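You operate a simulated robot arm through the tools that you are given. There is no shell and no other tool. Be economical: measure what you need, move in short steps, check, and stop when the job is done.

The job below is to be done with a simulated robot arm. You get a single attempt, and the scene is never put back.

JOB
Get the coffee press ready to travel: slide locked, press lid on.
Fine: dial on 0; the slide is locked under the black press knob.
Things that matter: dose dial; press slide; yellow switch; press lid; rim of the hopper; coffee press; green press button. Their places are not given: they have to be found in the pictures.

Only the result counts: the job must be done as asked and must still hold three seconds after the hand-in. Knocking over, shifting, dropping, spilling or breaking anything else fails it. Lids that push on must go on centred and level and be pressed home; caps that screw on are set level and turned clockwise until they are tight.

ROBOT AND FRAMES
A 7-joint arm with a two-finger parallel gripper, fixed in place. Base frame: the origin is at the foot of the arm, x ahead of it, y to its left, z up; the work surface is at about z = 0.8. Readings come in m, degrees, newtons and seconds.
With the tool pointing down near the work surface it reaches from about 0.24 to 0.68 m from the base axis. Its first joint turns from -66.0 to 66.0 degrees. Payload 2.4 kg.
The TCP is the grasp point between the finger pads, 0.03 m short of the fingertips. In the tool frame z runs along the fingers and y along their closing line. The gripper opens to 0.094 m. The fingers are 0.028 m wide and 0.01 m thick; the gripper's body (0.05 by 0.096 m) begins 0.055 m behind the TCP.
Orientation is that of the tool frame in the base frame, as a unit quaternion [w, x, y, z]. With the fingers straight down and closing along the base's y, the tool's x points along the base's -x, its y along +y and its z along -z.

CONTROLS
- The arm moves only by the tool servo_tool. Its argument "rows" is a list of rows, each a list of 6 numbers: the shift along the base's x, y, z in m, then the turn, a rotation vector about the base's x, y, z in degrees. In form: [[dx, dy, dz, ax, ay, az], ...]. A call has 1 to 10 rows; each row is the pose to reach, as a shift and turn from the pose commanded when the call began. "claw" is the gripper command, from -1 (shut) to 1 (fully open), values between in proportion, set as the call begins (left out, the last holds). Each row takes 0.2 s and may step no farther than 0.05 m and 8.6 degrees from the row before; otherwise, or with a gripper value out of range, the whole call is refused. Where a pose cannot be reached the arm comes as near as it can. A force on the tool above 90 N (or 10 N above the force at the start of the call, whichever is more), or a blocked arm, ends the call early, and 0.2 s more pass. Each finger travels about 0.153 m/s and halts on what it meets, pressing with about 36 N; the grip force reading is that of the motor and also rises with nothing between the fingers. The clock runs only during rows and for 0.2 s after the last one: add rows that repeat a pose to give the fingers time. The reply holds the time, the measured pose of the TCP, the force on the tool along the base axes, the opening and the grip force, in the units named above and with some noise.
- Cameras (640 x 400 px; columns grow to the right, rows downward): "scene" is fixed at [0.0413, 0.4555, 1.4578]; the picture's right is [-0.81, -0.59, 0.00], its down [-0.30, 0.41, -0.86] and it looks along [0.51, -0.70, -0.51] (base axes); focal length 352 px, centre (320, 200). "wrist" rides on the gripper at [0.076, 0.014, -0.102] in the tool frame; the picture's right is [-0.18, 0.98, 0.00], its down [-0.75, -0.14, -0.64] and it looks along [-0.63, -0.12, 0.77] (tool axes); focal length 243 px, centre (320, 200).
- capture(camera): a new picture of that camera. The clock stands still meanwhile.
- point_at(camera, pixels): for up to 12 pixels [column, row] of the newest picture of that camera ("zoom" is the newest enlarged one), the place [x, y, z] in the base frame of the surface seen there, good to about 0.002 m, but the place of the scene camera against the robot may be out by one fixed shift of up to 0.018 m in any direction. The clock stands still meanwhile.
- zoom(camera, box): a new picture of the part [left, top, right, bottom] of that camera's present view, enlarged. The clock stands still meanwhile.
- finish_job(): hands the job in; it is judged then, once.

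Go step by step. Measure first, check grasps and placings, and put right what went wrong. The budget is 80 turns and 46 pictures, counting those below and the enlarged ones. Unless the task says otherwise, let go and move clear before handing in, and close with one line.

The tools are called after "Request:" as name(argument=value, ...) on one line, values as JSON. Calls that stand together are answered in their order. servo_tool: Moves the arm, as the interface text tells. Its arguments: {"type":"object","properties":{"rows":{"type":"array","items":{"type":"array","items":{"type":"number"}}},"claw":{"type":"number"}},"required":["rows"]} The other tools are called the same way: capture (camera) takes a picture; point_at (camera, pixels) gives the place of the surface under pixels of a picture; zoom (camera, box) takes an enlarged picture of a part of a camera's view; finish_job () hands the job in.

At the start:

```text
clock: 0.0
position: [0.4207, -0.1147, 1.1761]
orientation: [0.0, 0.0, 1.0, 0.0]
contact_force: [-0.6, -0.8, 0.1]
width: 0.0942
finger_force: 0.0
```

scene: 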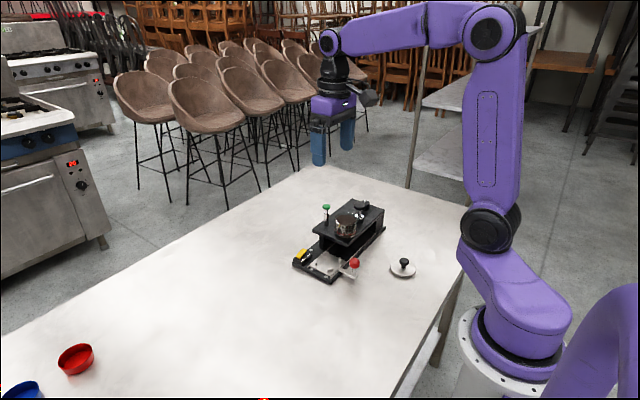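
wrist: 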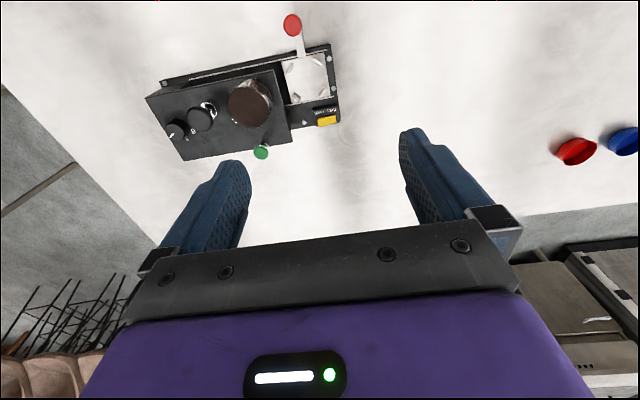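

The scene picture shows the press around (340,240) and a lid with a black knob at (402,267). I'll zoom in on both views to see the details.

Request:
zoom(camera="scene", box=[280, 185, 430, 290])

Request:
zoom(camera="wrist", box=[130, 0, 370, 170])

```text
3.81 times, centred on (355, 238) of scene
```

zoom: 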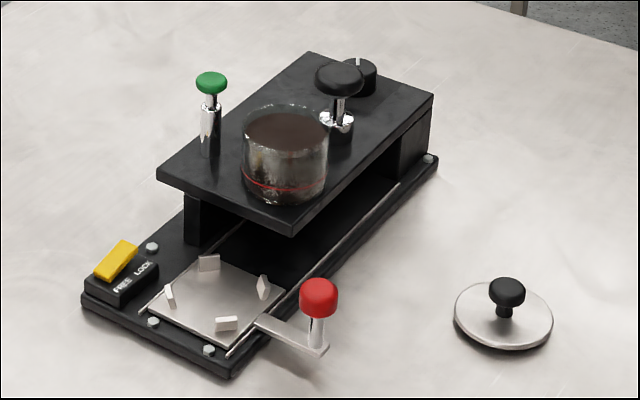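

```text
2.35 times, centred on (250, 85) of wrist
```

zoom: 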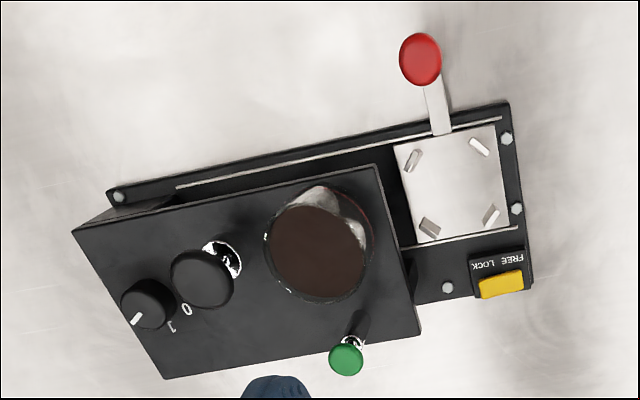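

The slide is out, with its red handle at zoom (420,58). The switch has FREE/LOCK markings, and the dial is at (148,303) with 0/1 marks. I'll measure these in the wrist zoom.

Request:
point_at(camera="zoom", pixels=[[420, 58], [440, 130], [448, 180], [503, 288], [346, 360], [318, 255], [203, 280], [148, 303], [136, 318], [75, 231], [375, 166], [418, 333]])

Request:
point_at(camera="scene", pixels=[[403, 261], [402, 268], [355, 263], [345, 218], [326, 206], [302, 253], [361, 204]])

```text
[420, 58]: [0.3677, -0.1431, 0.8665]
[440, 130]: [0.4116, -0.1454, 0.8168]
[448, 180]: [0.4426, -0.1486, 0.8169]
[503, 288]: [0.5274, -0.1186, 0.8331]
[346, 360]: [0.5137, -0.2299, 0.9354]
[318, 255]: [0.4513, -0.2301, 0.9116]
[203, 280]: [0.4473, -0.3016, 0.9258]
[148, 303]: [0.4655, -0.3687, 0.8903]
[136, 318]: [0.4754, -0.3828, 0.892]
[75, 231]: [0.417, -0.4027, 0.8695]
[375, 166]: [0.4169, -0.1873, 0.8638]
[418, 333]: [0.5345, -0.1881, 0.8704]
```

```text
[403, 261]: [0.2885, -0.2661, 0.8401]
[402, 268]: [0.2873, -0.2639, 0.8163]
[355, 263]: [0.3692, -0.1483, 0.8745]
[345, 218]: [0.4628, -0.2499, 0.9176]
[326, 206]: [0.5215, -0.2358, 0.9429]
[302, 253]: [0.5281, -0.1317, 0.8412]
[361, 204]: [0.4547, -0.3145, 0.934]
```

The press lies square to the base axes, and the slide travels along y. I'll move the wrist camera closer to read the dial and the switch.

Request:
servo_tool(rows=[[-0.012, -0.034, -0.02, 0, 0, 0], [-0.024, -0.068, -0.04, 0, 0, 0], [-0.036, -0.102, -0.06, 0, 0, 0], [-0.048, -0.136, -0.08, 0, 0, 0], [-0.06, -0.17, -0.1, 0, 0, 0], [-0.07, -0.205, -0.12, 0, 0, 0], [-0.07, -0.205, -0.12, 0, 0, 0]])

Request:
capture(camera="wrist")

```text
clock: 1.6
position: [0.3504, -0.3267, 1.0538]
orientation: [0.0, 0.0, 1.0, 0.0]
contact_force: [0.0, -0.4, 0.6]
width: 0.094
finger_force: 0.0
```

```text
41 pictures are left
```

wrist: 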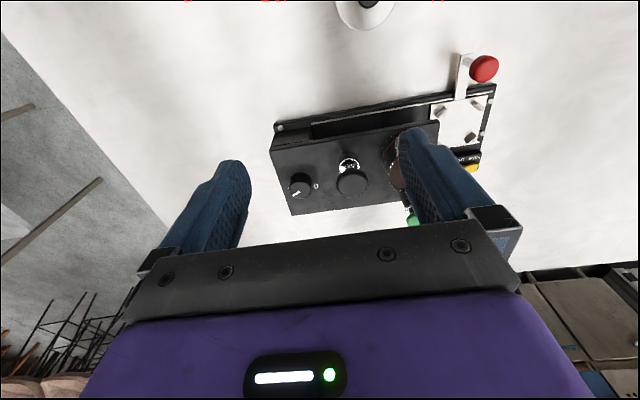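

Request:
zoom(camera="wrist", box=[260, 130, 380, 220])

Request:
zoom(camera="wrist", box=[320, 0, 510, 120])

```text
4.44 times, centred on (320, 175) of wrist
```

zoom: 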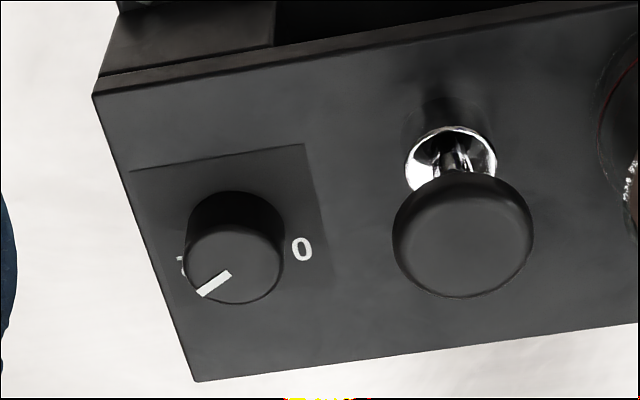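

```text
3.33 times, centred on (415, 60) of wrist
```

zoom: 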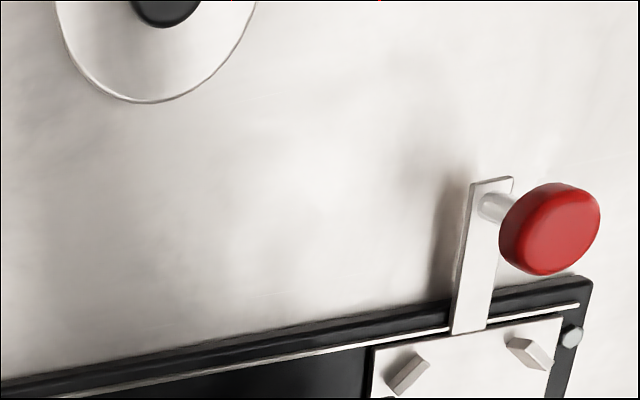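

The dial's 0 label is at zoom (302,249) and the pointer runs towards (200,292), so it isn't on 0. I'll measure the dial precisely.

Request:
zoom(camera="wrist", box=[280, 160, 330, 210])

Request:
point_at(camera="wrist", pixels=[[363, 1], [484, 68]])

```text
8.00 times, centred on (305, 185) of wrist
```

zoom: 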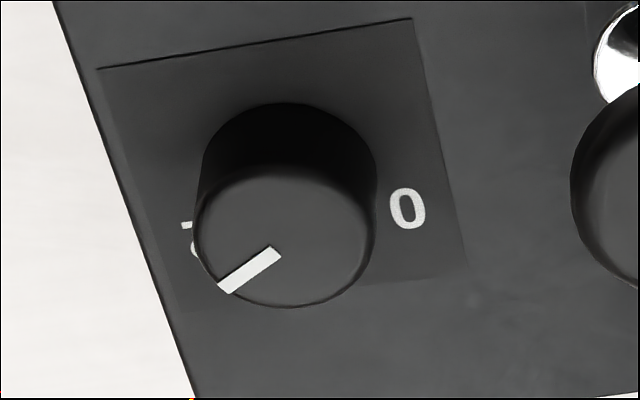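

```text
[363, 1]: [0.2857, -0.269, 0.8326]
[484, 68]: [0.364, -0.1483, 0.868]
```

Request:
point_at(camera="zoom", pixels=[[275, 252], [222, 288], [283, 240], [195, 225], [374, 240], [285, 172], [285, 304], [407, 209], [186, 226], [290, 108], [412, 20], [465, 265]])

```text
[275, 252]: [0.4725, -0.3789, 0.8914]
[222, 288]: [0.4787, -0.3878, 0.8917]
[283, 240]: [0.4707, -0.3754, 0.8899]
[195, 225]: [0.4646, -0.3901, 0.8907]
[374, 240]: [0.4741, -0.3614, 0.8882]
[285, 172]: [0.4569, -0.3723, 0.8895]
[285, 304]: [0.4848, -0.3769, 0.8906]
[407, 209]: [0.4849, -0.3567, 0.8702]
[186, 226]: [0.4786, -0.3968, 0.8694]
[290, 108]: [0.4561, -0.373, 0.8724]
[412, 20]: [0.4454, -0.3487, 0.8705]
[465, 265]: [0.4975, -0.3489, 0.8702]
```

The dial is centred near (0.471,-0.3755), with its top at z 0.89. The pointer is at about -56° on 2 and the 0 label is at about +54°. I'll pre-rotate the gripper by -55° above the dial.

Request:
servo_tool(rows=[[0.017, -0.007, 0, 0, 0, -7.86], [0.034, -0.014, -0.01, 0, 0, -15.72], [0.051, -0.021, -0.02, 0, 0, -23.58], [0.069, -0.028, -0.04, 0, 0, -31.43], [0.086, -0.035, -0.06, 0, 0, -39.29], [0.103, -0.042, -0.08, 0, 0, -47.14], [0.12, -0.049, -0.094, 0, 0, -55], [0.12, -0.049, -0.094, 0, 0, -55], [0.12, -0.049, -0.094, 0, 0, -55]], claw=0.1)

Request:
capture(camera="wrist")

```text
clock: 3.6
position: [0.4728, -0.37, 0.9633]
orientation: [0.0, 0.463, 0.886, 0.0]
contact_force: [-0.2, 0.2, 0.1]
width: 0.0517
finger_force: 0.1
```

```text
37 pictures are left
```

wrist: 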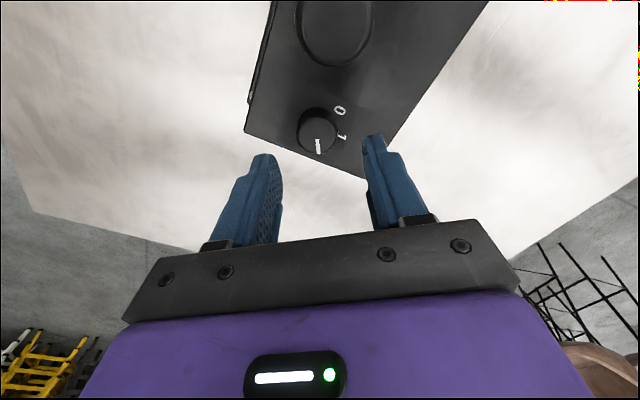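

The commanded pose is about 7 mm short in y. I'll re-measure the dial from here.

Request:
zoom(camera="wrist", box=[280, 90, 360, 170])

Request:
point_at(camera="wrist", pixels=[[301, 133], [337, 133], [319, 119], [319, 152], [318, 139], [318, 150], [340, 110], [342, 136]])

```text
5.00 times, centred on (320, 130) of wrist
```

zoom: 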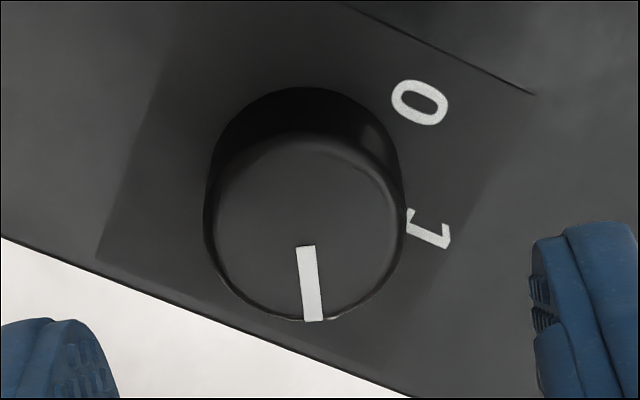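

```text
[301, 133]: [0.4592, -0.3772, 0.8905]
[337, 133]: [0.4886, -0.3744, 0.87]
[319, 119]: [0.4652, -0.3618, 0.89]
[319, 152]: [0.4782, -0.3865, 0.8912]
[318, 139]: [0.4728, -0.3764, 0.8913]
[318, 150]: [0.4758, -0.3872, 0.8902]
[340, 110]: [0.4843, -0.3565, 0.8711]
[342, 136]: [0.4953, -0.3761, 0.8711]
```

0 lies at +55° and 1 at 0° about the dial's centre (0.471,-0.3755). I'll descend, then grip.

Request:
servo_tool(rows=[[0, -0.007, 0, 0, 0, 0], [0, -0.007, -0.02, 0, 0, 0], [0, -0.007, -0.04, 0, 0, 0], [0, -0.007, -0.056, 0, 0, 0], [0, -0.007, -0.056, 0, 0, 0]])

Request:
servo_tool(rows=[[0, 0, 0, 0, 0, 0], [0, 0, 0, 0, 0, 0]], claw=-0.6)

```text
clock: 4.8
position: [0.4711, -0.3767, 0.9055]
orientation: [-0.001, 0.462, 0.887, 0.0]
contact_force: [0.4, 0.1, 0.0]
width: 0.0517
finger_force: 0.3
```

```text
clock: 5.4
position: [0.4715, -0.3759, 0.904]
orientation: [0.0, 0.461, 0.887, 0.001]
contact_force: [6.7, 3.6, -5.5]
width: 0.0311
finger_force: 45.5
```

The dial is gripped at 31 mm with little side force. I'll turn it towards 0 (+110° in all).

Request:
servo_tool(rows=[[0, 0, 0, 0, 0, 8], [0, 0, 0, 0, 0, 16], [0, 0, 0, 0, 0, 24], [0, 0, 0, 0, 0, 32], [0, 0, 0, 0, 0, 40], [0, 0, 0, 0, 0, 48], [0, 0, 0, 0, 0, 56], [0, 0, 0, 0, 0, 64], [0, 0, 0, 0, 0, 72], [0, 0, 0, 0, 0, 80]])

Request:
servo_tool(rows=[[0, 0, 0, 0, 0, 8], [0, 0, 0, 0, 0, 16], [0, 0, 0, 0, 0, 24], [0, 0, 0, 0, 0, 30], [0, 0, 0, 0, 0, 30]])

Request:
capture(camera="wrist")

```text
clock: 7.6
position: [0.4721, -0.3767, 0.9059]
orientation: [0.0, -0.218, 0.976, 0.001]
contact_force: [17.0, 5.3, -31.3]
width: 0.0311
finger_force: 44.6
```

```text
clock: 8.8
position: [0.4729, -0.3764, 0.9061]
orientation: [0.0, -0.463, 0.886, 0.0]
contact_force: [21.3, 3.6, -31.4]
width: 0.0312
finger_force: 45.3
```

```text
35 pictures are left
```

wrist: 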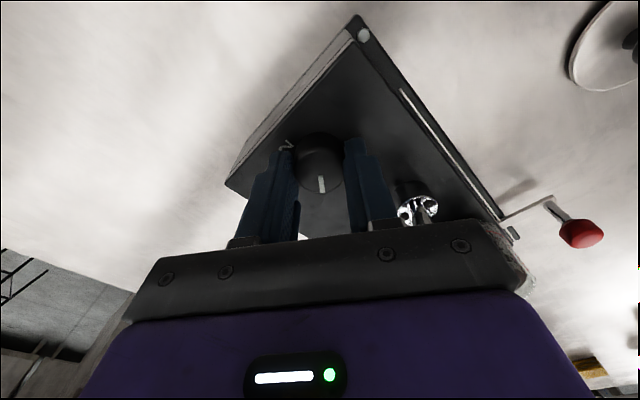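

The dial turned with the fingers. I'll release, rise and check the pointer.

Request:
servo_tool(rows=[[0, 0, 0, 0, 0, 0], [0, 0, 0, 0, 0, 0], [0, 0, 0.03, 0, 0, 0], [0, 0, 0.06, 0, 0, 0], [-0.04, 0, 0.1, 0, 0, 0], [-0.04, 0, 0.1, 0, 0, 0]], claw=0.1)

Request:
capture(camera="wrist")

```text
refused: row 5 steps farther than a row can; nothing moved
```

```text
34 pictures are left
```

wrist: 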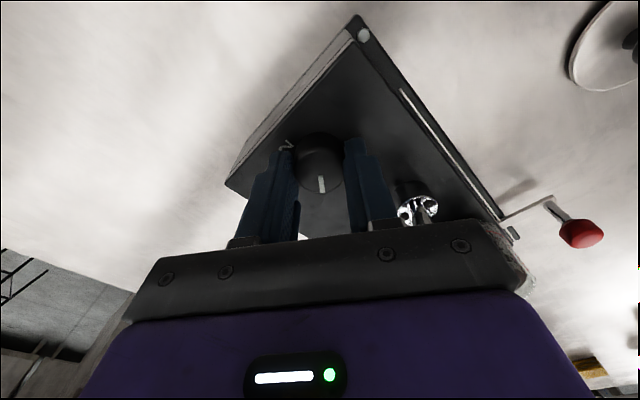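

The call was refused because one step was too long, so I'll resend it with shorter steps.

Request:
servo_tool(rows=[[0, 0, 0, 0, 0, 0], [0, 0, 0, 0, 0, 0], [0, 0, 0.03, 0, 0, 0], [0, 0, 0.06, 0, 0, 0], [-0.02, 0, 0.08, 0, 0, 0], [-0.03, 0, 0.1, 0, 0, 0], [-0.03, 0, 0.1, 0, 0, 0]], claw=0.1)

Request:
capture(camera="wrist")

```text
clock: 10.4
position: [0.4424, -0.3762, 1.0062]
orientation: [-0.001, -0.462, 0.887, 0.0]
contact_force: [-0.3, 0.1, 0.0]
width: 0.0517
finger_force: 0.0
```

```text
33 pictures are left
```

wrist: 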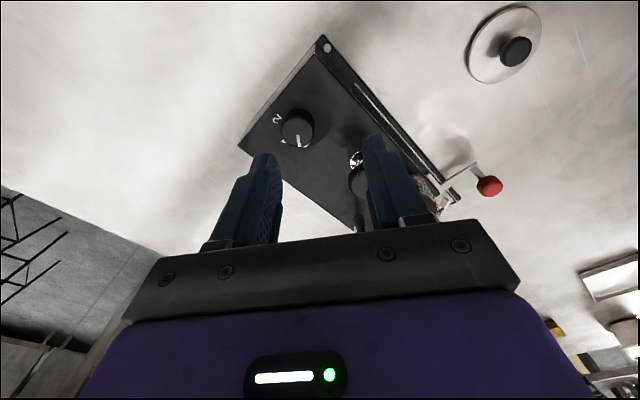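

Request:
zoom(camera="wrist", box=[265, 95, 325, 165])

Request:
zoom(camera="scene", box=[320, 180, 400, 230])

```text
5.71 times, centred on (295, 130) of wrist
```

zoom: 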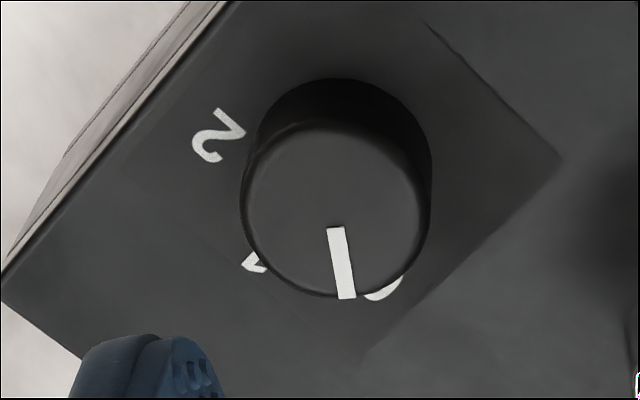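

```text
8.00 times, centred on (360, 205) of scene
```

zoom: 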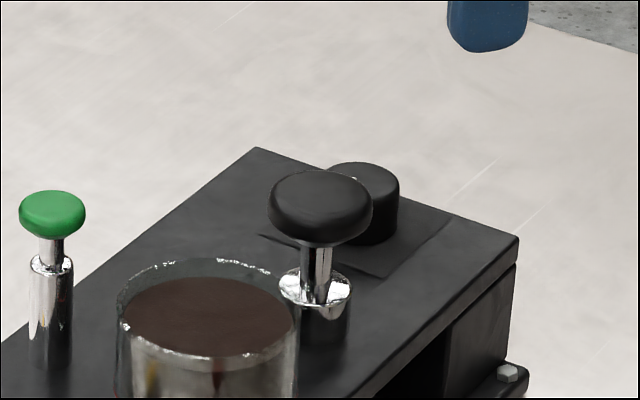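

Request:
point_at(camera="wrist", pixels=[[297.6, 134.9], [299.7, 146.7], [281.5, 132], [314, 129], [277, 119], [307, 145.5]])

```text
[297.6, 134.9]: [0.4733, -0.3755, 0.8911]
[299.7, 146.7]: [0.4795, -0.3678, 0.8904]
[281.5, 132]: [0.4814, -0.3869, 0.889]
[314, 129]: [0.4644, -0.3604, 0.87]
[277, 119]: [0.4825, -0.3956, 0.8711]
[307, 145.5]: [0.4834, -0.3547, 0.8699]
```

The pointer now sits near the 0, but perspective makes the exact angle uncertain (about 43–51° against 55°). I'll square up and tilt the gripper so the camera looks straight down on the dial.

Request:
servo_tool(rows=[[0, 0, 0.0, 0, 0, -7.86], [0, 0, 0.0, 0, 0, -15.72], [0.005, 0, 0, 0, 0, -23.58], [0.01, 0, 0, 0, 0, -31.43], [0.015, -0.005, 0, 0, 0, -39.29], [0.02, -0.01, 0, 0, 0, -47.14], [0.025, -0.014, 0, 0, 0, -55], [0.025, -0.014, 0, 0, 0, -55]])

Request:
servo_tool(rows=[[0, 0, 0, 0, 8, 0], [0, 0, 0, 0, 16, 0], [0, 0, 0, 0, 24, 0], [0, 0, 0, 0, 32, 0], [0, 0, 0, 0, 39, 0], [0, 0, 0, 0, 39, 0], [0, 0, 0, 0, 39, 0]])

Request:
capture(camera="wrist")

```text
clock: 12.2
position: [0.4658, -0.3912, 1.0056]
orientation: [0.0, 0.001, 1.0, 0.0]
contact_force: [0.1, -0.5, -0.5]
width: 0.0517
finger_force: 0.1
```

```text
clock: 13.8
position: [0.4452, -0.3827, 1.0074]
orientation: [-0.334, 0.0, 0.942, -0.001]
contact_force: [0.4, 0.1, 0.8]
width: 0.0517
finger_force: 0.2
out of reach, approached as far as the arm can: row 5, 6, 7
```

```text
30 pictures are left
```

wrist: 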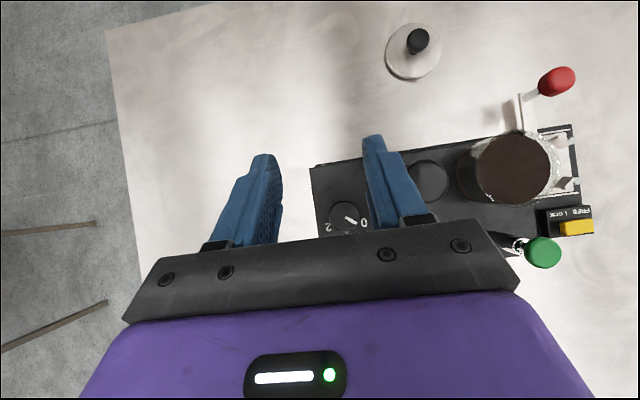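

Now I have a top-down view. I'll zoom in on the dial at (347,215).

Request:
zoom(camera="wrist", box=[315, 185, 385, 240])

Request:
zoom(camera="wrist", box=[480, 140, 610, 270])

```text
7.27 times, centred on (350, 212) of wrist
```

zoom: 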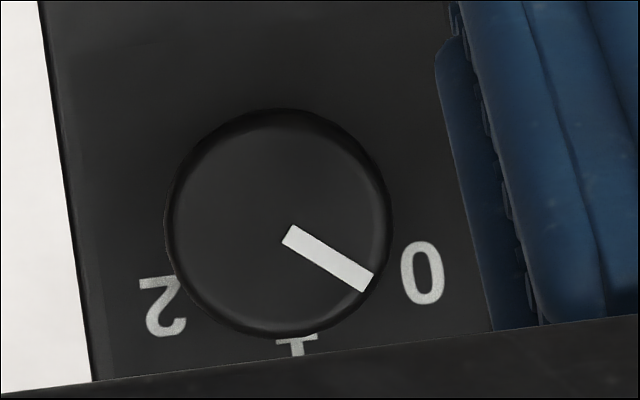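

```text
3.08 times, centred on (545, 205) of wrist
```

zoom: 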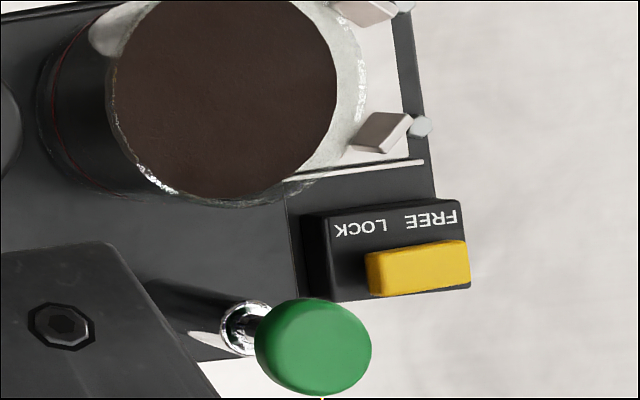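

Top-down, the pointer is at about 31° below horizontal while 0 is at about 21° and 1 at about 81°, so it's roughly 10° short of 0. The yellow slider is on FREE. I'll level the tool and turn the dial 10° more.

Request:
servo_tool(rows=[[0, 0, 0, 0, -8, 0], [0, 0, 0, 0, -16, 0], [0, 0, 0, 0, -24, 0], [0, 0, 0, 0, -32, 0], [0, 0, 0, 0, -39, 0], [0, 0, 0, 0, -39, 0], [0, 0, 0, 0, -39, 0]])

```text
clock: 15.4
position: [0.4449, -0.3838, 1.0064]
orientation: [0.001, 0.0, 1.0, 0.0]
contact_force: [0.0, 0.0, 0.3]
width: 0.0517
finger_force: 0.1
```

Request:
servo_tool(rows=[[0.013, 0.004, -0.02, 0, 0, 0], [0.026, 0.0075, -0.04, 0, 0, 0], [0.026, 0.0075, -0.06, 0, 0, 0], [0.026, 0.0075, -0.08, 0, 0, 0], [0.026, 0.0075, -0.101, 0, 0, 0], [0.026, 0.0075, -0.101, 0, 0, 0]])

Request:
servo_tool(rows=[[0, 0, 0, 0, 0, 0], [0, 0, 0, 0, 0, 0], [0, 0, 0, 0, 0, 5], [0, 0, 0, 0, 0, 10], [0, 0, 0, 0, 0, 10]], claw=-0.6)

Request:
servo_tool(rows=[[0, 0, 0, 0, 0, 0], [0, 0, 0, 0, 0, 0], [0, 0, 0.03, 0, 0, 0], [0, 0, 0.06, 0, 0, 0], [-0.015, 0, 0.08, 0, 0, -5], [-0.025, 0, 0.1, 0, 0, -10], [-0.025, 0, 0.1, 0, 0, -10]], claw=0.1)

Request:
servo_tool(rows=[[0, 0.02, 0, 0, 8, 0], [0, 0.03, 0, 0, 16, 0], [0, 0.03, 0, 0, 24, 0], [0, 0.03, 0, 0, 32, 0], [0, 0.03, 0, 0, 38, 0], [0, 0.03, 0, 0, 38, 0]])

Request:
zoom(camera="wrist", box=[270, 170, 380, 240])

```text
clock: 16.8
position: [0.4702, -0.3739, 0.9055]
orientation: [0.0, 0.0, 1.0, 0.0]
contact_force: [0.6, -0.1, -0.4]
width: 0.0515
finger_force: 0.1
```

```text
clock: 18.0
position: [0.4708, -0.3758, 0.907]
orientation: [0.001, -0.086, 0.996, -0.001]
contact_force: [4.0, -14.4, -11.5]
width: 0.0311
finger_force: 44.5
```

```text
clock: 19.6
position: [0.4458, -0.3762, 1.0076]
orientation: [0.0, 0.001, 1.0, 0.0]
contact_force: [-0.5, -1.2, -0.1]
width: 0.0517
finger_force: 0.1
```

```text
clock: 21.0
position: [0.4459, -0.3471, 1.0064]
orientation: [-0.327, -0.001, 0.945, -0.001]
contact_force: [0.2, 0.1, 0.2]
width: 0.0519
finger_force: 0.0
```

```text
5.71 times, centred on (325, 205) of wrist
```

zoom: 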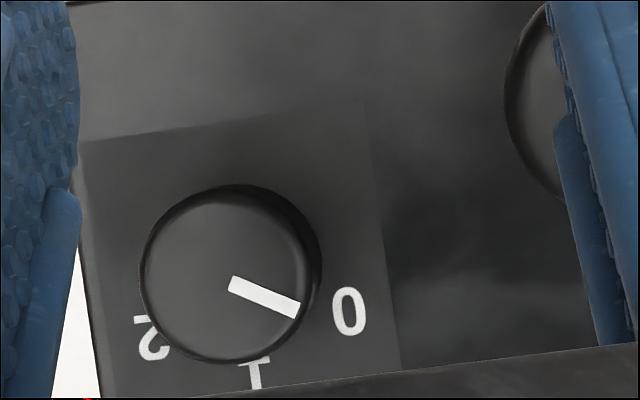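

The pointer now lines up with 0 (21° in the image, 60° from +x on the plate). Next I'll level the tool and look at the red slide knob.

Request:
servo_tool(rows=[[-0.02, 0.03, 0.02, 0, -8, 0], [-0.04, 0.06, 0.02, 0, -16, 0], [-0.06, 0.09, 0.02, 0, -24, 0], [-0.08, 0.12, 0.02, 0, -32, 0], [-0.1, 0.15, 0.02, 0, -38, 0], [-0.12, 0.18, 0.02, 0, -38, 0], [-0.14, 0.21, 0.02, 0, -38, 0], [-0.14, 0.21, 0.02, 0, -38, 0]])

Request:
capture(camera="wrist")

```text
clock: 22.8
position: [0.308, -0.1363, 1.0257]
orientation: [0.0, 0.001, 1.0, 0.0]
contact_force: [0.8, 0.6, -0.5]
width: 0.0517
finger_force: 0.0
```

```text
26 pictures are left
```

wrist: 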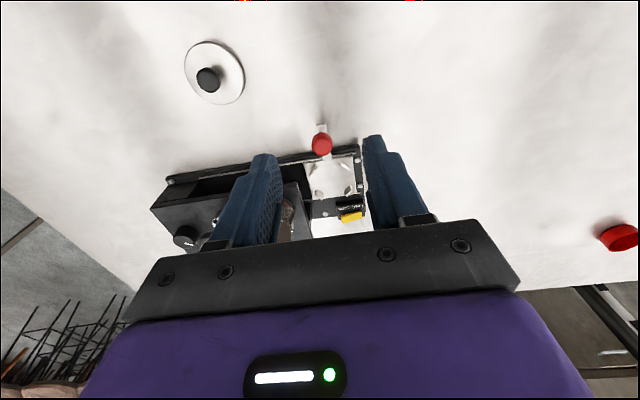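

Request:
zoom(camera="wrist", box=[290, 115, 370, 230])

Request:
point_at(camera="wrist", pixels=[[322, 144], [313, 146], [330, 146], [322, 154], [322, 134], [348, 215], [352, 219], [208, 75], [208, 88], [212, 100], [243, 75], [186, 65]])

```text
3.48 times, centred on (330, 172) of wrist
```

zoom: 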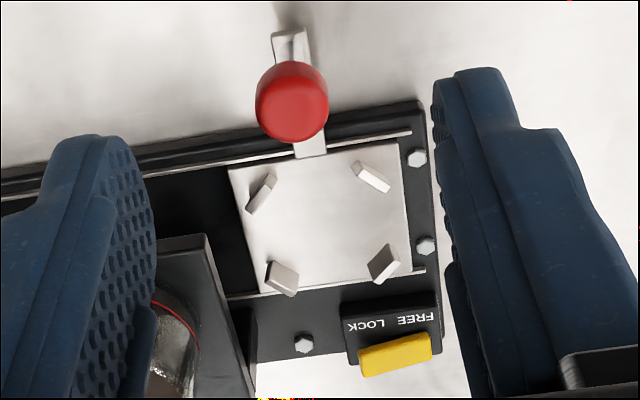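

```text
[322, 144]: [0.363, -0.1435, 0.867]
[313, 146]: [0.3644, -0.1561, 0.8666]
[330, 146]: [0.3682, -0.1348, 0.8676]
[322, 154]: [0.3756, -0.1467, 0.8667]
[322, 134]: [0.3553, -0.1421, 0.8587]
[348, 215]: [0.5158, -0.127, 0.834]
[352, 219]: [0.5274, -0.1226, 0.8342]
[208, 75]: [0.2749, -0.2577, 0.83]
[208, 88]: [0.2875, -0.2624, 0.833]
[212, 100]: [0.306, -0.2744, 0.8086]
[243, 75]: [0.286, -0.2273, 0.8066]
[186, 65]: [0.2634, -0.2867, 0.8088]
```

The red knob is centred near (0.3645,-0.1455), with its top at z 0.868. I'll come down over it.

Request:
servo_tool(rows=[[0.03, -0.005, -0.02, 0, 0, 0], [0.0565, -0.0092, -0.05, 0, 0, 0], [0.0565, -0.0092, -0.09, 0, 0, 0], [0.0565, -0.0092, -0.125, 0, 0, 0], [0.0565, -0.0092, -0.157, 0, 0, 0], [0.0565, -0.0092, -0.157, 0, 0, 0]])

Request:
servo_tool(rows=[[0, 0, 0, 0, 0, 0], [0, 0, 0, 0, 0, 0]], claw=-0.9)

Request:
capture(camera="wrist")

```text
clock: 24.2
position: [0.3625, -0.1454, 0.8695]
orientation: [0.002, 0.0, 1.0, 0.001]
contact_force: [1.0, -1.2, -0.1]
width: 0.0516
finger_force: 0.0
```

```text
clock: 24.8
position: [0.3629, -0.1466, 0.8696]
orientation: [0.001, 0.0, 1.0, 0.0]
contact_force: [2.0, 2.6, -7.3]
width: 0.0251
finger_force: 45.2
```

```text
24 pictures are left
```

wrist: 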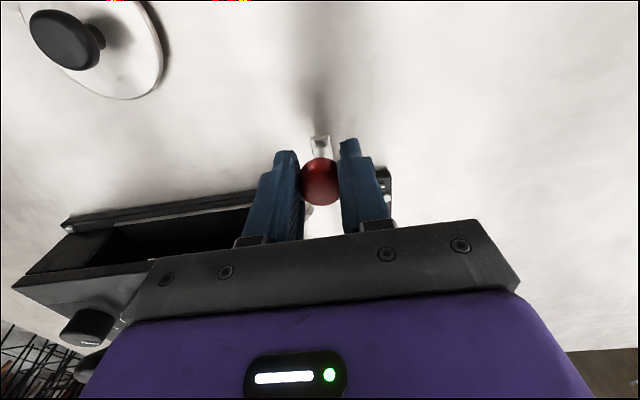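

The knob is gripped at 25 mm. I'll slide towards -y.

Request:
servo_tool(rows=[[0, -0.01, 0, 0, 0, 0], [0, -0.025, 0, 0, 0, 0], [0, -0.04, 0, 0, 0, 0], [0, -0.055, 0, 0, 0, 0], [0, -0.07, 0, 0, 0, 0], [0, -0.085, 0, 0, 0, 0], [0, -0.1, 0, 0, 0, 0], [0, -0.115, 0, 0, 0, 0], [0, -0.13, 0, 0, 0, 0], [0, -0.13, 0, 0, 0, 0]])

Request:
zoom(camera="scene", box=[280, 180, 430, 290])

```text
clock: 27.0
position: [0.3623, -0.2738, 0.8681]
orientation: [-0.001, 0.0, 1.0, 0.0]
contact_force: [4.2, -2.6, -9.2]
width: 0.0251
finger_force: 44.9
```

```text
3.64 times, centred on (355, 235) of scene
```

zoom: 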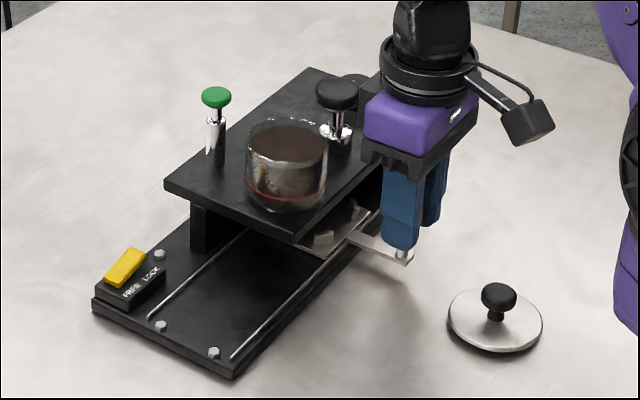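

The slide moved freely by 0.13 m. I'll measure the black knob's position to get the remaining travel.

Request:
point_at(camera="zoom", pixels=[[317, 93], [356, 93], [337, 82], [337, 103], [337, 116], [322, 133], [351, 133], [216, 96], [337, 141], [290, 147], [249, 145], [327, 145]])

```text
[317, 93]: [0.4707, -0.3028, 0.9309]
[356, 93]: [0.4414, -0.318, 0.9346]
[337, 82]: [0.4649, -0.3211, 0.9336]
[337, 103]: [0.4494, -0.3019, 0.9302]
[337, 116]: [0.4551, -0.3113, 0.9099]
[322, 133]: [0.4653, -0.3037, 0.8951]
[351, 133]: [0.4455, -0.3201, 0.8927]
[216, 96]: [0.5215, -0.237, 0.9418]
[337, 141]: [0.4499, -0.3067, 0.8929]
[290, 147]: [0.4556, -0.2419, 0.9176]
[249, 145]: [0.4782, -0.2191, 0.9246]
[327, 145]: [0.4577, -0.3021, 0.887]
```

The knob's axis is near y ≈ -0.307, so about 0.032 m remains. I'll continue slowly and watch for a stop.

Request:
servo_tool(rows=[[0, -0.008, 0, 0, 0, 0], [0, -0.016, 0, 0, 0, 0], [0, -0.024, 0, 0, 0, 0], [0, -0.028, 0, 0, 0, 0], [0, -0.032, 0, 0, 0, 0], [0, -0.032, 0, 0, 0, 0]])

```text
clock: 28.4
position: [0.3638, -0.3055, 0.87]
orientation: [-0.002, -0.001, 1.0, 0.002]
contact_force: [-2.4, 18.0, 5.4]
width: 0.0255
finger_force: 45.1
```

A side force of +18 N has appeared, which suggests the end stop. I'll nudge slightly further to check.

Request:
servo_tool(rows=[[0, -0.001, 0, 0, 0, 0], [0, -0.002, 0, 0, 0, 0], [0, -0.002, 0, 0, 0, 0]])

Request:
zoom(camera="scene", box=[280, 180, 430, 290])

```text
clock: 29.2
position: [0.3634, -0.3051, 0.8699]
orientation: [-0.002, -0.003, 1.0, 0.003]
contact_force: [0.9, 38.1, 37.6]
width: 0.0254
finger_force: 44.9
```

```text
3.64 times, centred on (355, 235) of scene
```

zoom: 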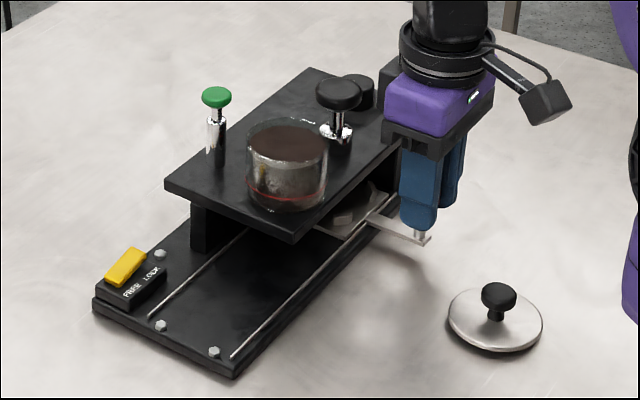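

The slide is at its end stop (TCP stays at y -0.305). I'll relax, release and rise, then look at the yellow switch.

Request:
servo_tool(rows=[[0, 0.0015, 0, 0, 0, 0], [0, 0.0015, 0, 0, 0, 0]], claw=0.0)

Request:
servo_tool(rows=[[0, 0, 0.04, 0, 0, 0], [0, 0, 0.08, 0, 0, 0], [0, 0, 0.12, 0, 0, 0], [0.01, 0.04, 0.13, 0, 0, 0], [0.02, 0.08, 0.13, 0, 0, 0], [0.03, 0.12, 0.13, 0, 0, 0], [0.04, 0.16, 0.13, 0, 0, 0], [0.04, 0.195, 0.13, 0, 0, 0], [0.04, 0.195, 0.13, 0, 0, 0]])

Request:
zoom(camera="wrist", box=[220, 80, 420, 230])

Request:
zoom(camera="scene", box=[285, 235, 335, 275])

```text
clock: 29.8
position: [0.3621, -0.3092, 0.8699]
orientation: [0.001, 0.001, 1.0, -0.001]
contact_force: [0.1, -0.2, -0.1]
width: 0.0469
finger_force: 0.0
```

```text
clock: 31.8
position: [0.4017, -0.1121, 0.9983]
orientation: [0.0, 0.001, 1.0, 0.0]
contact_force: [1.1, 0.2, 1.0]
width: 0.0468
finger_force: 0.0
```

```text
2.67 times, centred on (320, 155) of wrist
```

zoom: 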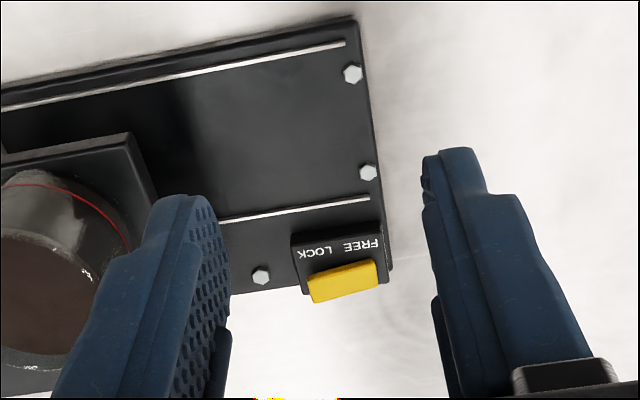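

```text
10.00 times, centred on (310, 255) of scene
```

zoom: 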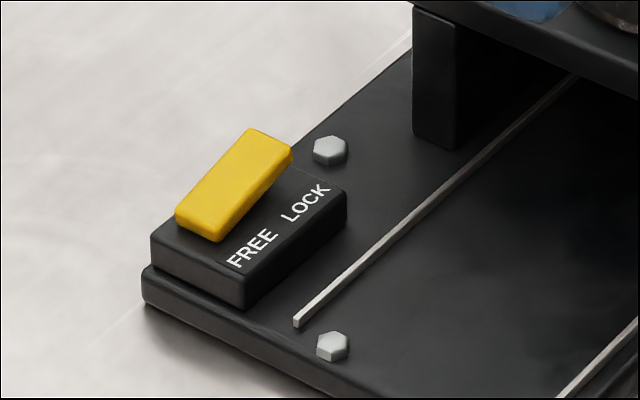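

The switch is a rocker: its LOCK end (scene zoom (270,145)) stands up and its FREE end (200,230) is down. It must be pressed at the LOCK end, so I'll measure it.

Request:
point_at(camera="zoom", pixels=[[250, 132], [288, 150], [268, 145], [180, 212], [215, 228], [195, 225], [240, 180], [155, 240], [245, 285], [345, 200]])

Request:
zoom(camera="wrist", box=[300, 160, 380, 210])

```text
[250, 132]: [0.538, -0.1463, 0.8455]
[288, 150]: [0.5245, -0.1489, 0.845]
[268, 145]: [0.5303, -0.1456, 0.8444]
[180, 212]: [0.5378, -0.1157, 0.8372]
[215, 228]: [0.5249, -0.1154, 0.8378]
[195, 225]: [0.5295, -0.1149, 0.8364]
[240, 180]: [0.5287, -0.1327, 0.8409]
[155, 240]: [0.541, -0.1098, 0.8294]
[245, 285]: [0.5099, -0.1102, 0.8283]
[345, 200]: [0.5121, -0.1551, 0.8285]
```

```text
8.00 times, centred on (340, 185) of wrist
```

zoom: 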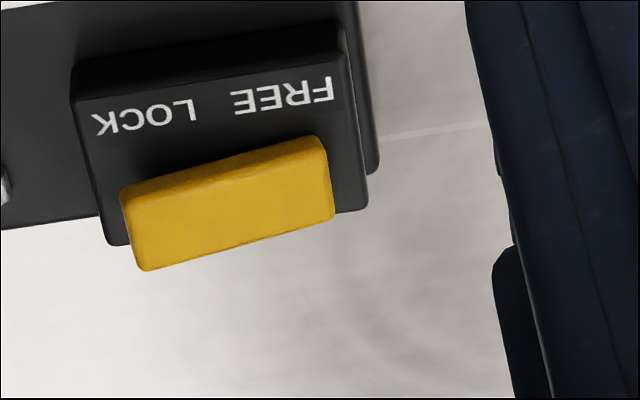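

Request:
point_at(camera="zoom", pixels=[[130, 210], [140, 225], [145, 260], [150, 200], [235, 200], [320, 180], [325, 210], [100, 120], [325, 90]])

```text
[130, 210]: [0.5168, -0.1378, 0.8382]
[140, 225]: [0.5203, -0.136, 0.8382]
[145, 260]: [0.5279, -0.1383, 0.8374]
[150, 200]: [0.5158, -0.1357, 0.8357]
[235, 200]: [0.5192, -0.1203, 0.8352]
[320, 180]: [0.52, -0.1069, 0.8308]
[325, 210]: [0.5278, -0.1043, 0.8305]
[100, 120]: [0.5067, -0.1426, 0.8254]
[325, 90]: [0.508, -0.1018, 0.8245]
```

The yellow rocker spans y -0.139 to -0.105 at x ≈ 0.523, with its raised LOCK end at z 0.838. I'll close the fingers and hover over that end.

Request:
servo_tool(rows=[[0.04, -0.008, 0, 0, 0, 0], [0.08, -0.016, 0, 0, 0, 0], [0.121, -0.024, 0, 0, 0, 0], [0.121, -0.024, -0.04, 0, 0, 0], [0.121, -0.024, -0.08, 0, 0, 0], [0.121, -0.024, -0.118, 0, 0, 0], [0.121, -0.024, -0.118, 0, 0, 0]], claw=-1)

Request:
zoom(camera="scene", box=[270, 200, 350, 280])

```text
clock: 33.4
position: [0.5222, -0.1404, 0.8833]
orientation: [0.0, 0.0, 1.0, 0.001]
contact_force: [-0.1, -0.5, 1.3]
width: 0.0001
finger_force: 32.8
```

```text
5.00 times, centred on (310, 240) of scene
```

zoom: 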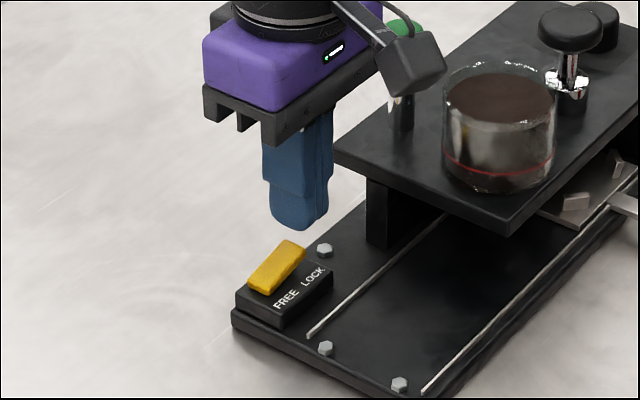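

The closed tips hover over the LOCK end. I'll press down in small steps.

Request:
servo_tool(rows=[[0, 0.003, -0.008, 0, 0, 0], [0, 0.003, -0.013, 0, 0, 0], [0, 0.003, -0.016, 0, 0, 0], [0, 0.003, -0.019, 0, 0, 0], [0, 0.003, -0.021, 0, 0, 0], [0, 0.003, -0.023, 0, 0, 0], [0, 0.003, -0.023, 0, 0, 0]])

Request:
zoom(camera="scene", box=[270, 200, 350, 280])

```text
clock: 35.0
position: [0.5228, -0.1366, 0.8624]
orientation: [0.002, 0.001, 1.0, -0.001]
contact_force: [-26.1, -6.2, 73.5]
width: 0.0
finger_force: 33.2
```

```text
5.00 times, centred on (310, 240) of scene
```

zoom: 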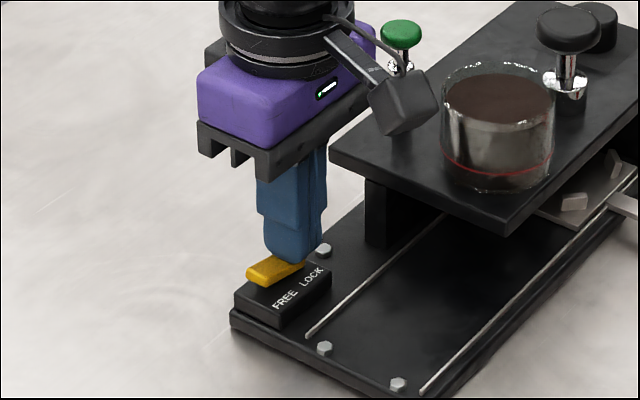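

The rocker has tipped with 73 N applied, and the FREE end now looks up. I'll lift and check that it stays.

Request:
servo_tool(rows=[[0, 0, 0.015, 0, 0, 0], [0, 0, 0.04, 0, 0, 0], [0, 0, 0.08, 0, 0, 0], [0, 0, 0.12, 0, 0, 0], [-0.03, 0, 0.15, 0, 0, 0], [-0.06, 0, 0.15, 0, 0, 0], [-0.06, 0, 0.15, 0, 0, 0]])

Request:
zoom(camera="scene", box=[280, 180, 430, 290])

Request:
capture(camera="wrist")

```text
clock: 36.6
position: [0.4628, -0.133, 1.0074]
orientation: [0.0, 0.0, 1.0, 0.001]
contact_force: [-0.5, 0.4, -0.1]
width: 0.0
finger_force: 32.6
```

```text
3.64 times, centred on (355, 235) of scene
```

zoom: 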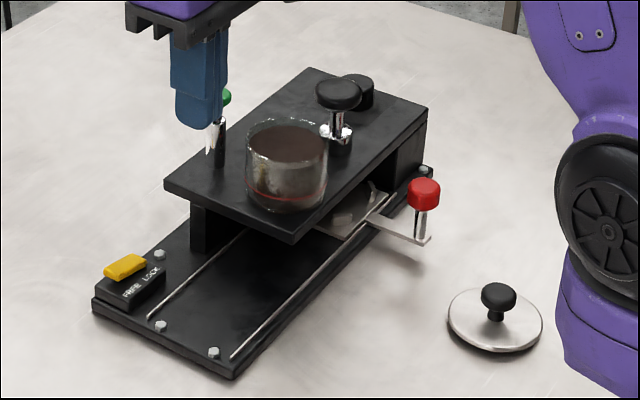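

```text
15 pictures are left
```

wrist: 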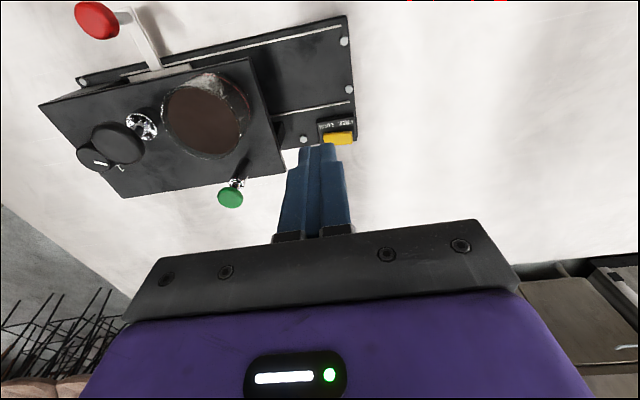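

The rocker has stayed in LOCK and the slide is home. Next I'll measure the hopper rim in the wrist picture (ellipse around (205,120)).

Request:
zoom(camera="wrist", box=[145, 60, 265, 170])

```text
3.64 times, centred on (205, 115) of wrist
```

zoom: 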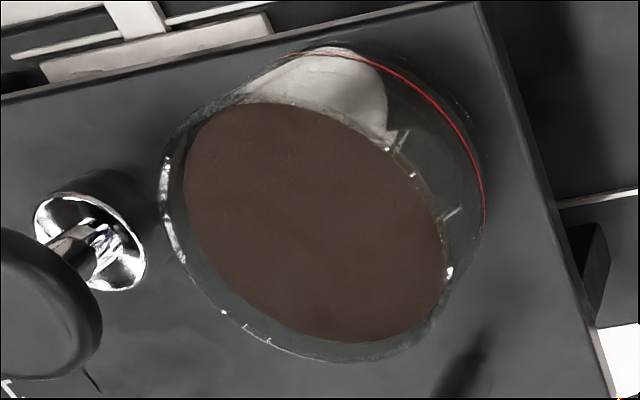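

Request:
point_at(camera="zoom", pixels=[[162, 195], [170, 235], [225, 312], [265, 340], [340, 358], [400, 345], [450, 272], [412, 175], [388, 150], [200, 115], [310, 220], [250, 104]])

```text
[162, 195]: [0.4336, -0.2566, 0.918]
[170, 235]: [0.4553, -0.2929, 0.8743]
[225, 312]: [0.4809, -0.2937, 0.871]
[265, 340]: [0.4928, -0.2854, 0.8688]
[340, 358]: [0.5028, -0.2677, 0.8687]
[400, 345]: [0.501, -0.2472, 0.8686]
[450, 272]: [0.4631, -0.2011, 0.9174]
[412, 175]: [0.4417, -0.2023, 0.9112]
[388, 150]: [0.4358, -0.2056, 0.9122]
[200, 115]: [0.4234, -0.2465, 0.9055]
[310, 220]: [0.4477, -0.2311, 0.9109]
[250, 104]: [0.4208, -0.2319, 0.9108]
```

The rim fits a circle centred at (0.4495,-0.2305) with R ≈ 0.030 at z ≈ 0.918. Next I'll go and view the lid from closer.

Request:
servo_tool(rows=[[-0.035, -0.02, 0.01, 0, 0, 0], [-0.07, -0.04, 0.01, 0, 0, 0], [-0.105, -0.06, 0.01, 0, 0, 0], [-0.14, -0.08, 0, 0, 0, 0], [-0.17, -0.1, -0.01, 0, 0, 0], [-0.193, -0.116, -0.02, 0, 0, 0], [-0.193, -0.116, -0.02, 0, 0, 0], [-0.193, -0.116, -0.02, 0, 0, 0]], claw=0)

Request:
capture(camera="wrist")

```text
clock: 38.4
position: [0.2717, -0.2516, 0.9887]
orientation: [0.0, 0.0, 1.0, 0.0]
contact_force: [0.5, 0.5, 0.3]
width: 0.047
finger_force: 0.0
```

```text
13 pictures are left
```

wrist: 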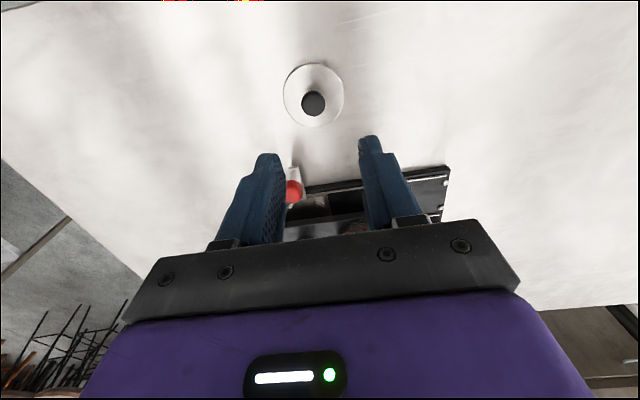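

Request:
zoom(camera="wrist", box=[275, 55, 355, 135])

Request:
point_at(camera="wrist", pixels=[[285, 95], [342, 95], [313, 65], [314, 125], [313, 103], [303, 103], [323, 103], [313, 93], [313, 113]])

```text
5.00 times, centred on (315, 95) of wrist
```

zoom: 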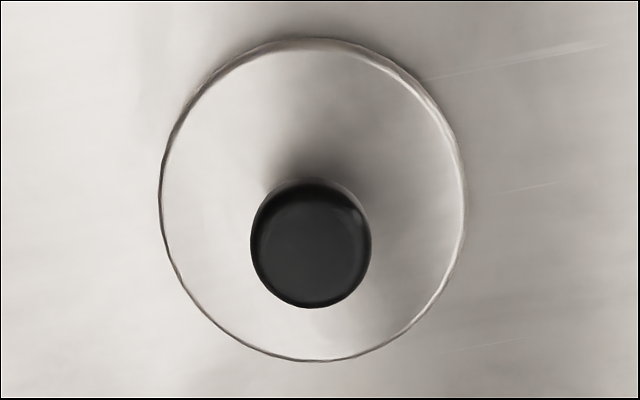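

```text
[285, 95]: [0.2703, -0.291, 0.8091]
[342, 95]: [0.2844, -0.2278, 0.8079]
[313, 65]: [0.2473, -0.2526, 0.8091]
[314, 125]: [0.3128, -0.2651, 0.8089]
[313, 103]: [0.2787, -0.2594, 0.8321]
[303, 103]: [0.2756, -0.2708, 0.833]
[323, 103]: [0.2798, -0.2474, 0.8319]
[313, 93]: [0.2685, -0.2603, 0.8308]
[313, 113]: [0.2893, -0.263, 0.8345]
```

The lid is centred at (0.280,-0.2595), and its knob top is at z 0.833. I'll descend over the knob.

Request:
servo_tool(rows=[[0.008, -0.0085, -0.03, 0, 0, 0], [0.008, -0.0085, -0.06, 0, 0, 0], [0.008, -0.0085, -0.09, 0, 0, 0], [0.008, -0.0085, -0.12, 0, 0, 0], [0.008, -0.0085, -0.142, 0, 0, 0], [0.008, -0.0085, -0.142, 0, 0, 0]])

Request:
servo_tool(rows=[[0, 0, 0, 0, 0, 0], [0, 0, 0, 0, 0, 0]])

Request:
capture(camera="wrist")

```text
clock: 39.8
position: [0.2798, -0.2595, 0.845]
orientation: [0.0, 0.0, 1.0, 0.0]
contact_force: [-0.5, -0.2, -0.2]
width: 0.0467
finger_force: 0.1
```

```text
clock: 40.4
position: [0.2807, -0.2589, 0.8454]
orientation: [0.001, 0.0, 1.0, 0.0]
contact_force: [0.1, 0.7, -0.2]
width: 0.0469
finger_force: 0.0
```

```text
11 pictures are left
```

wrist: 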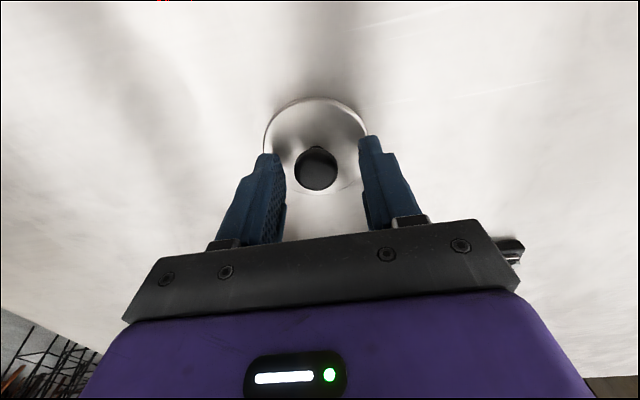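

The fingers straddle the knob. I'll grip and lift a little.

Request:
servo_tool(rows=[[0, 0, 0, 0, 0, 0], [0, 0, 0, 0, 0, 0], [0, 0, 0, 0, 0, 0]], claw=-1)

Request:
servo_tool(rows=[[0, 0, 0.01, 0, 0, 0], [0, 0, 0.05, 0, 0, 0], [0, 0, 0.09, 0, 0, 0], [0, 0, 0.13, 0, 0, 0], [0, 0, 0.16, 0, 0, 0], [0, 0, 0.16, 0, 0, 0]])

Request:
zoom(camera="scene", box=[300, 150, 460, 260])

Request:
capture(camera="wrist")

```text
clock: 41.2
position: [0.279, -0.2586, 0.8462]
orientation: [0.0, 0.0, 1.0, 0.0]
contact_force: [0.4, 0.3, -0.3]
width: 0.0244
finger_force: 36.0
```

```text
clock: 42.6
position: [0.2773, -0.2594, 1.0054]
orientation: [0.0, 0.0, 1.0, 0.0]
contact_force: [0.3, 0.1, -0.2]
width: 0.0
finger_force: 32.7
```

```text
3.64 times, centred on (380, 205) of scene
```

zoom: 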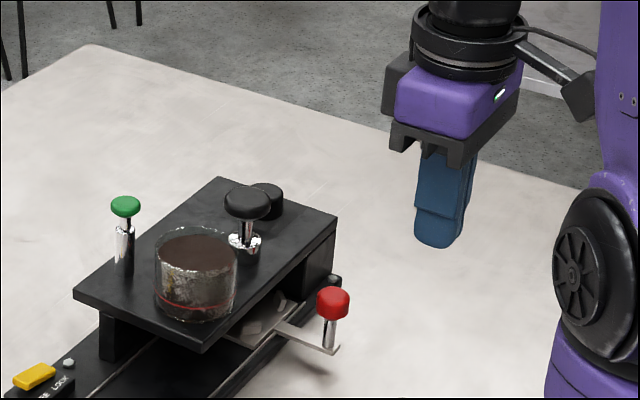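

```text
9 pictures are left
```

wrist: 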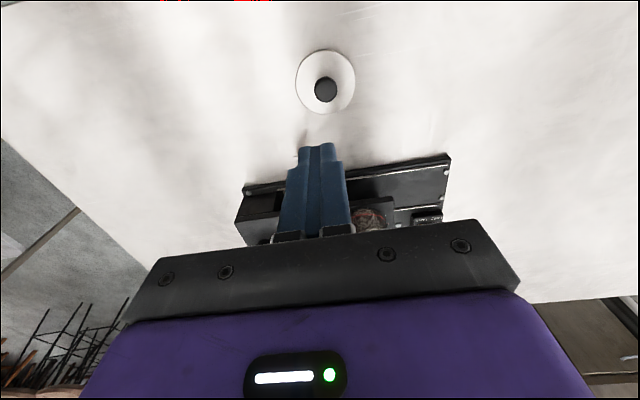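

The grip slipped off the knob's rounded top, and the lid is still flat at (325,80). I'll re-measure it and grip lower.

Request:
point_at(camera="wrist", pixels=[[297, 80], [354, 80], [325, 51], [326, 111], [325, 90], [326, 104], [310, 95], [340, 95], [315, 90], [335, 90]])

```text
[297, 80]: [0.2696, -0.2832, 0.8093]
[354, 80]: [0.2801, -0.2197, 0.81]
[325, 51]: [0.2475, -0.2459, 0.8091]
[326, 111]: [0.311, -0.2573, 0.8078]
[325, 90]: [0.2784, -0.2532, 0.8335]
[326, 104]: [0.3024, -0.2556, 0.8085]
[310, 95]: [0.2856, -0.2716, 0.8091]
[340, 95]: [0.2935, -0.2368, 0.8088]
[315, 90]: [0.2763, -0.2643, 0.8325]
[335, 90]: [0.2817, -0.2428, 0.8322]
```

The lid shifted about 7 mm and is now centred at (0.279,-0.2528). I'll reopen, descend to just above the disc (tips at ≈0.811) and grip.

Request:
servo_tool(rows=[[0, 0.006, -0.03, 0, 0, 0], [0, 0.006, -0.07, 0, 0, 0], [0, 0.006, -0.11, 0, 0, 0], [0, 0.006, -0.14, 0, 0, 0], [0, 0.006, -0.155, 0, 0, 0], [0, 0.006, -0.164, 0, 0, 0], [0, 0.006, -0.164, 0, 0, 0]], claw=0)

Request:
servo_tool(rows=[[0, 0, 0, 0, 0, 0]])

```text
clock: 44.2
position: [0.278, -0.2521, 0.8427]
orientation: [0.0, 0.0, 1.0, 0.0]
contact_force: [0.6, 0.2, 0.0]
width: 0.0471
finger_force: 0.1
```

```text
clock: 44.6
position: [0.2784, -0.2518, 0.8438]
orientation: [0.0, 0.0, 1.0, 0.0]
contact_force: [0.2, 0.2, -0.5]
width: 0.0471
finger_force: 0.3
```

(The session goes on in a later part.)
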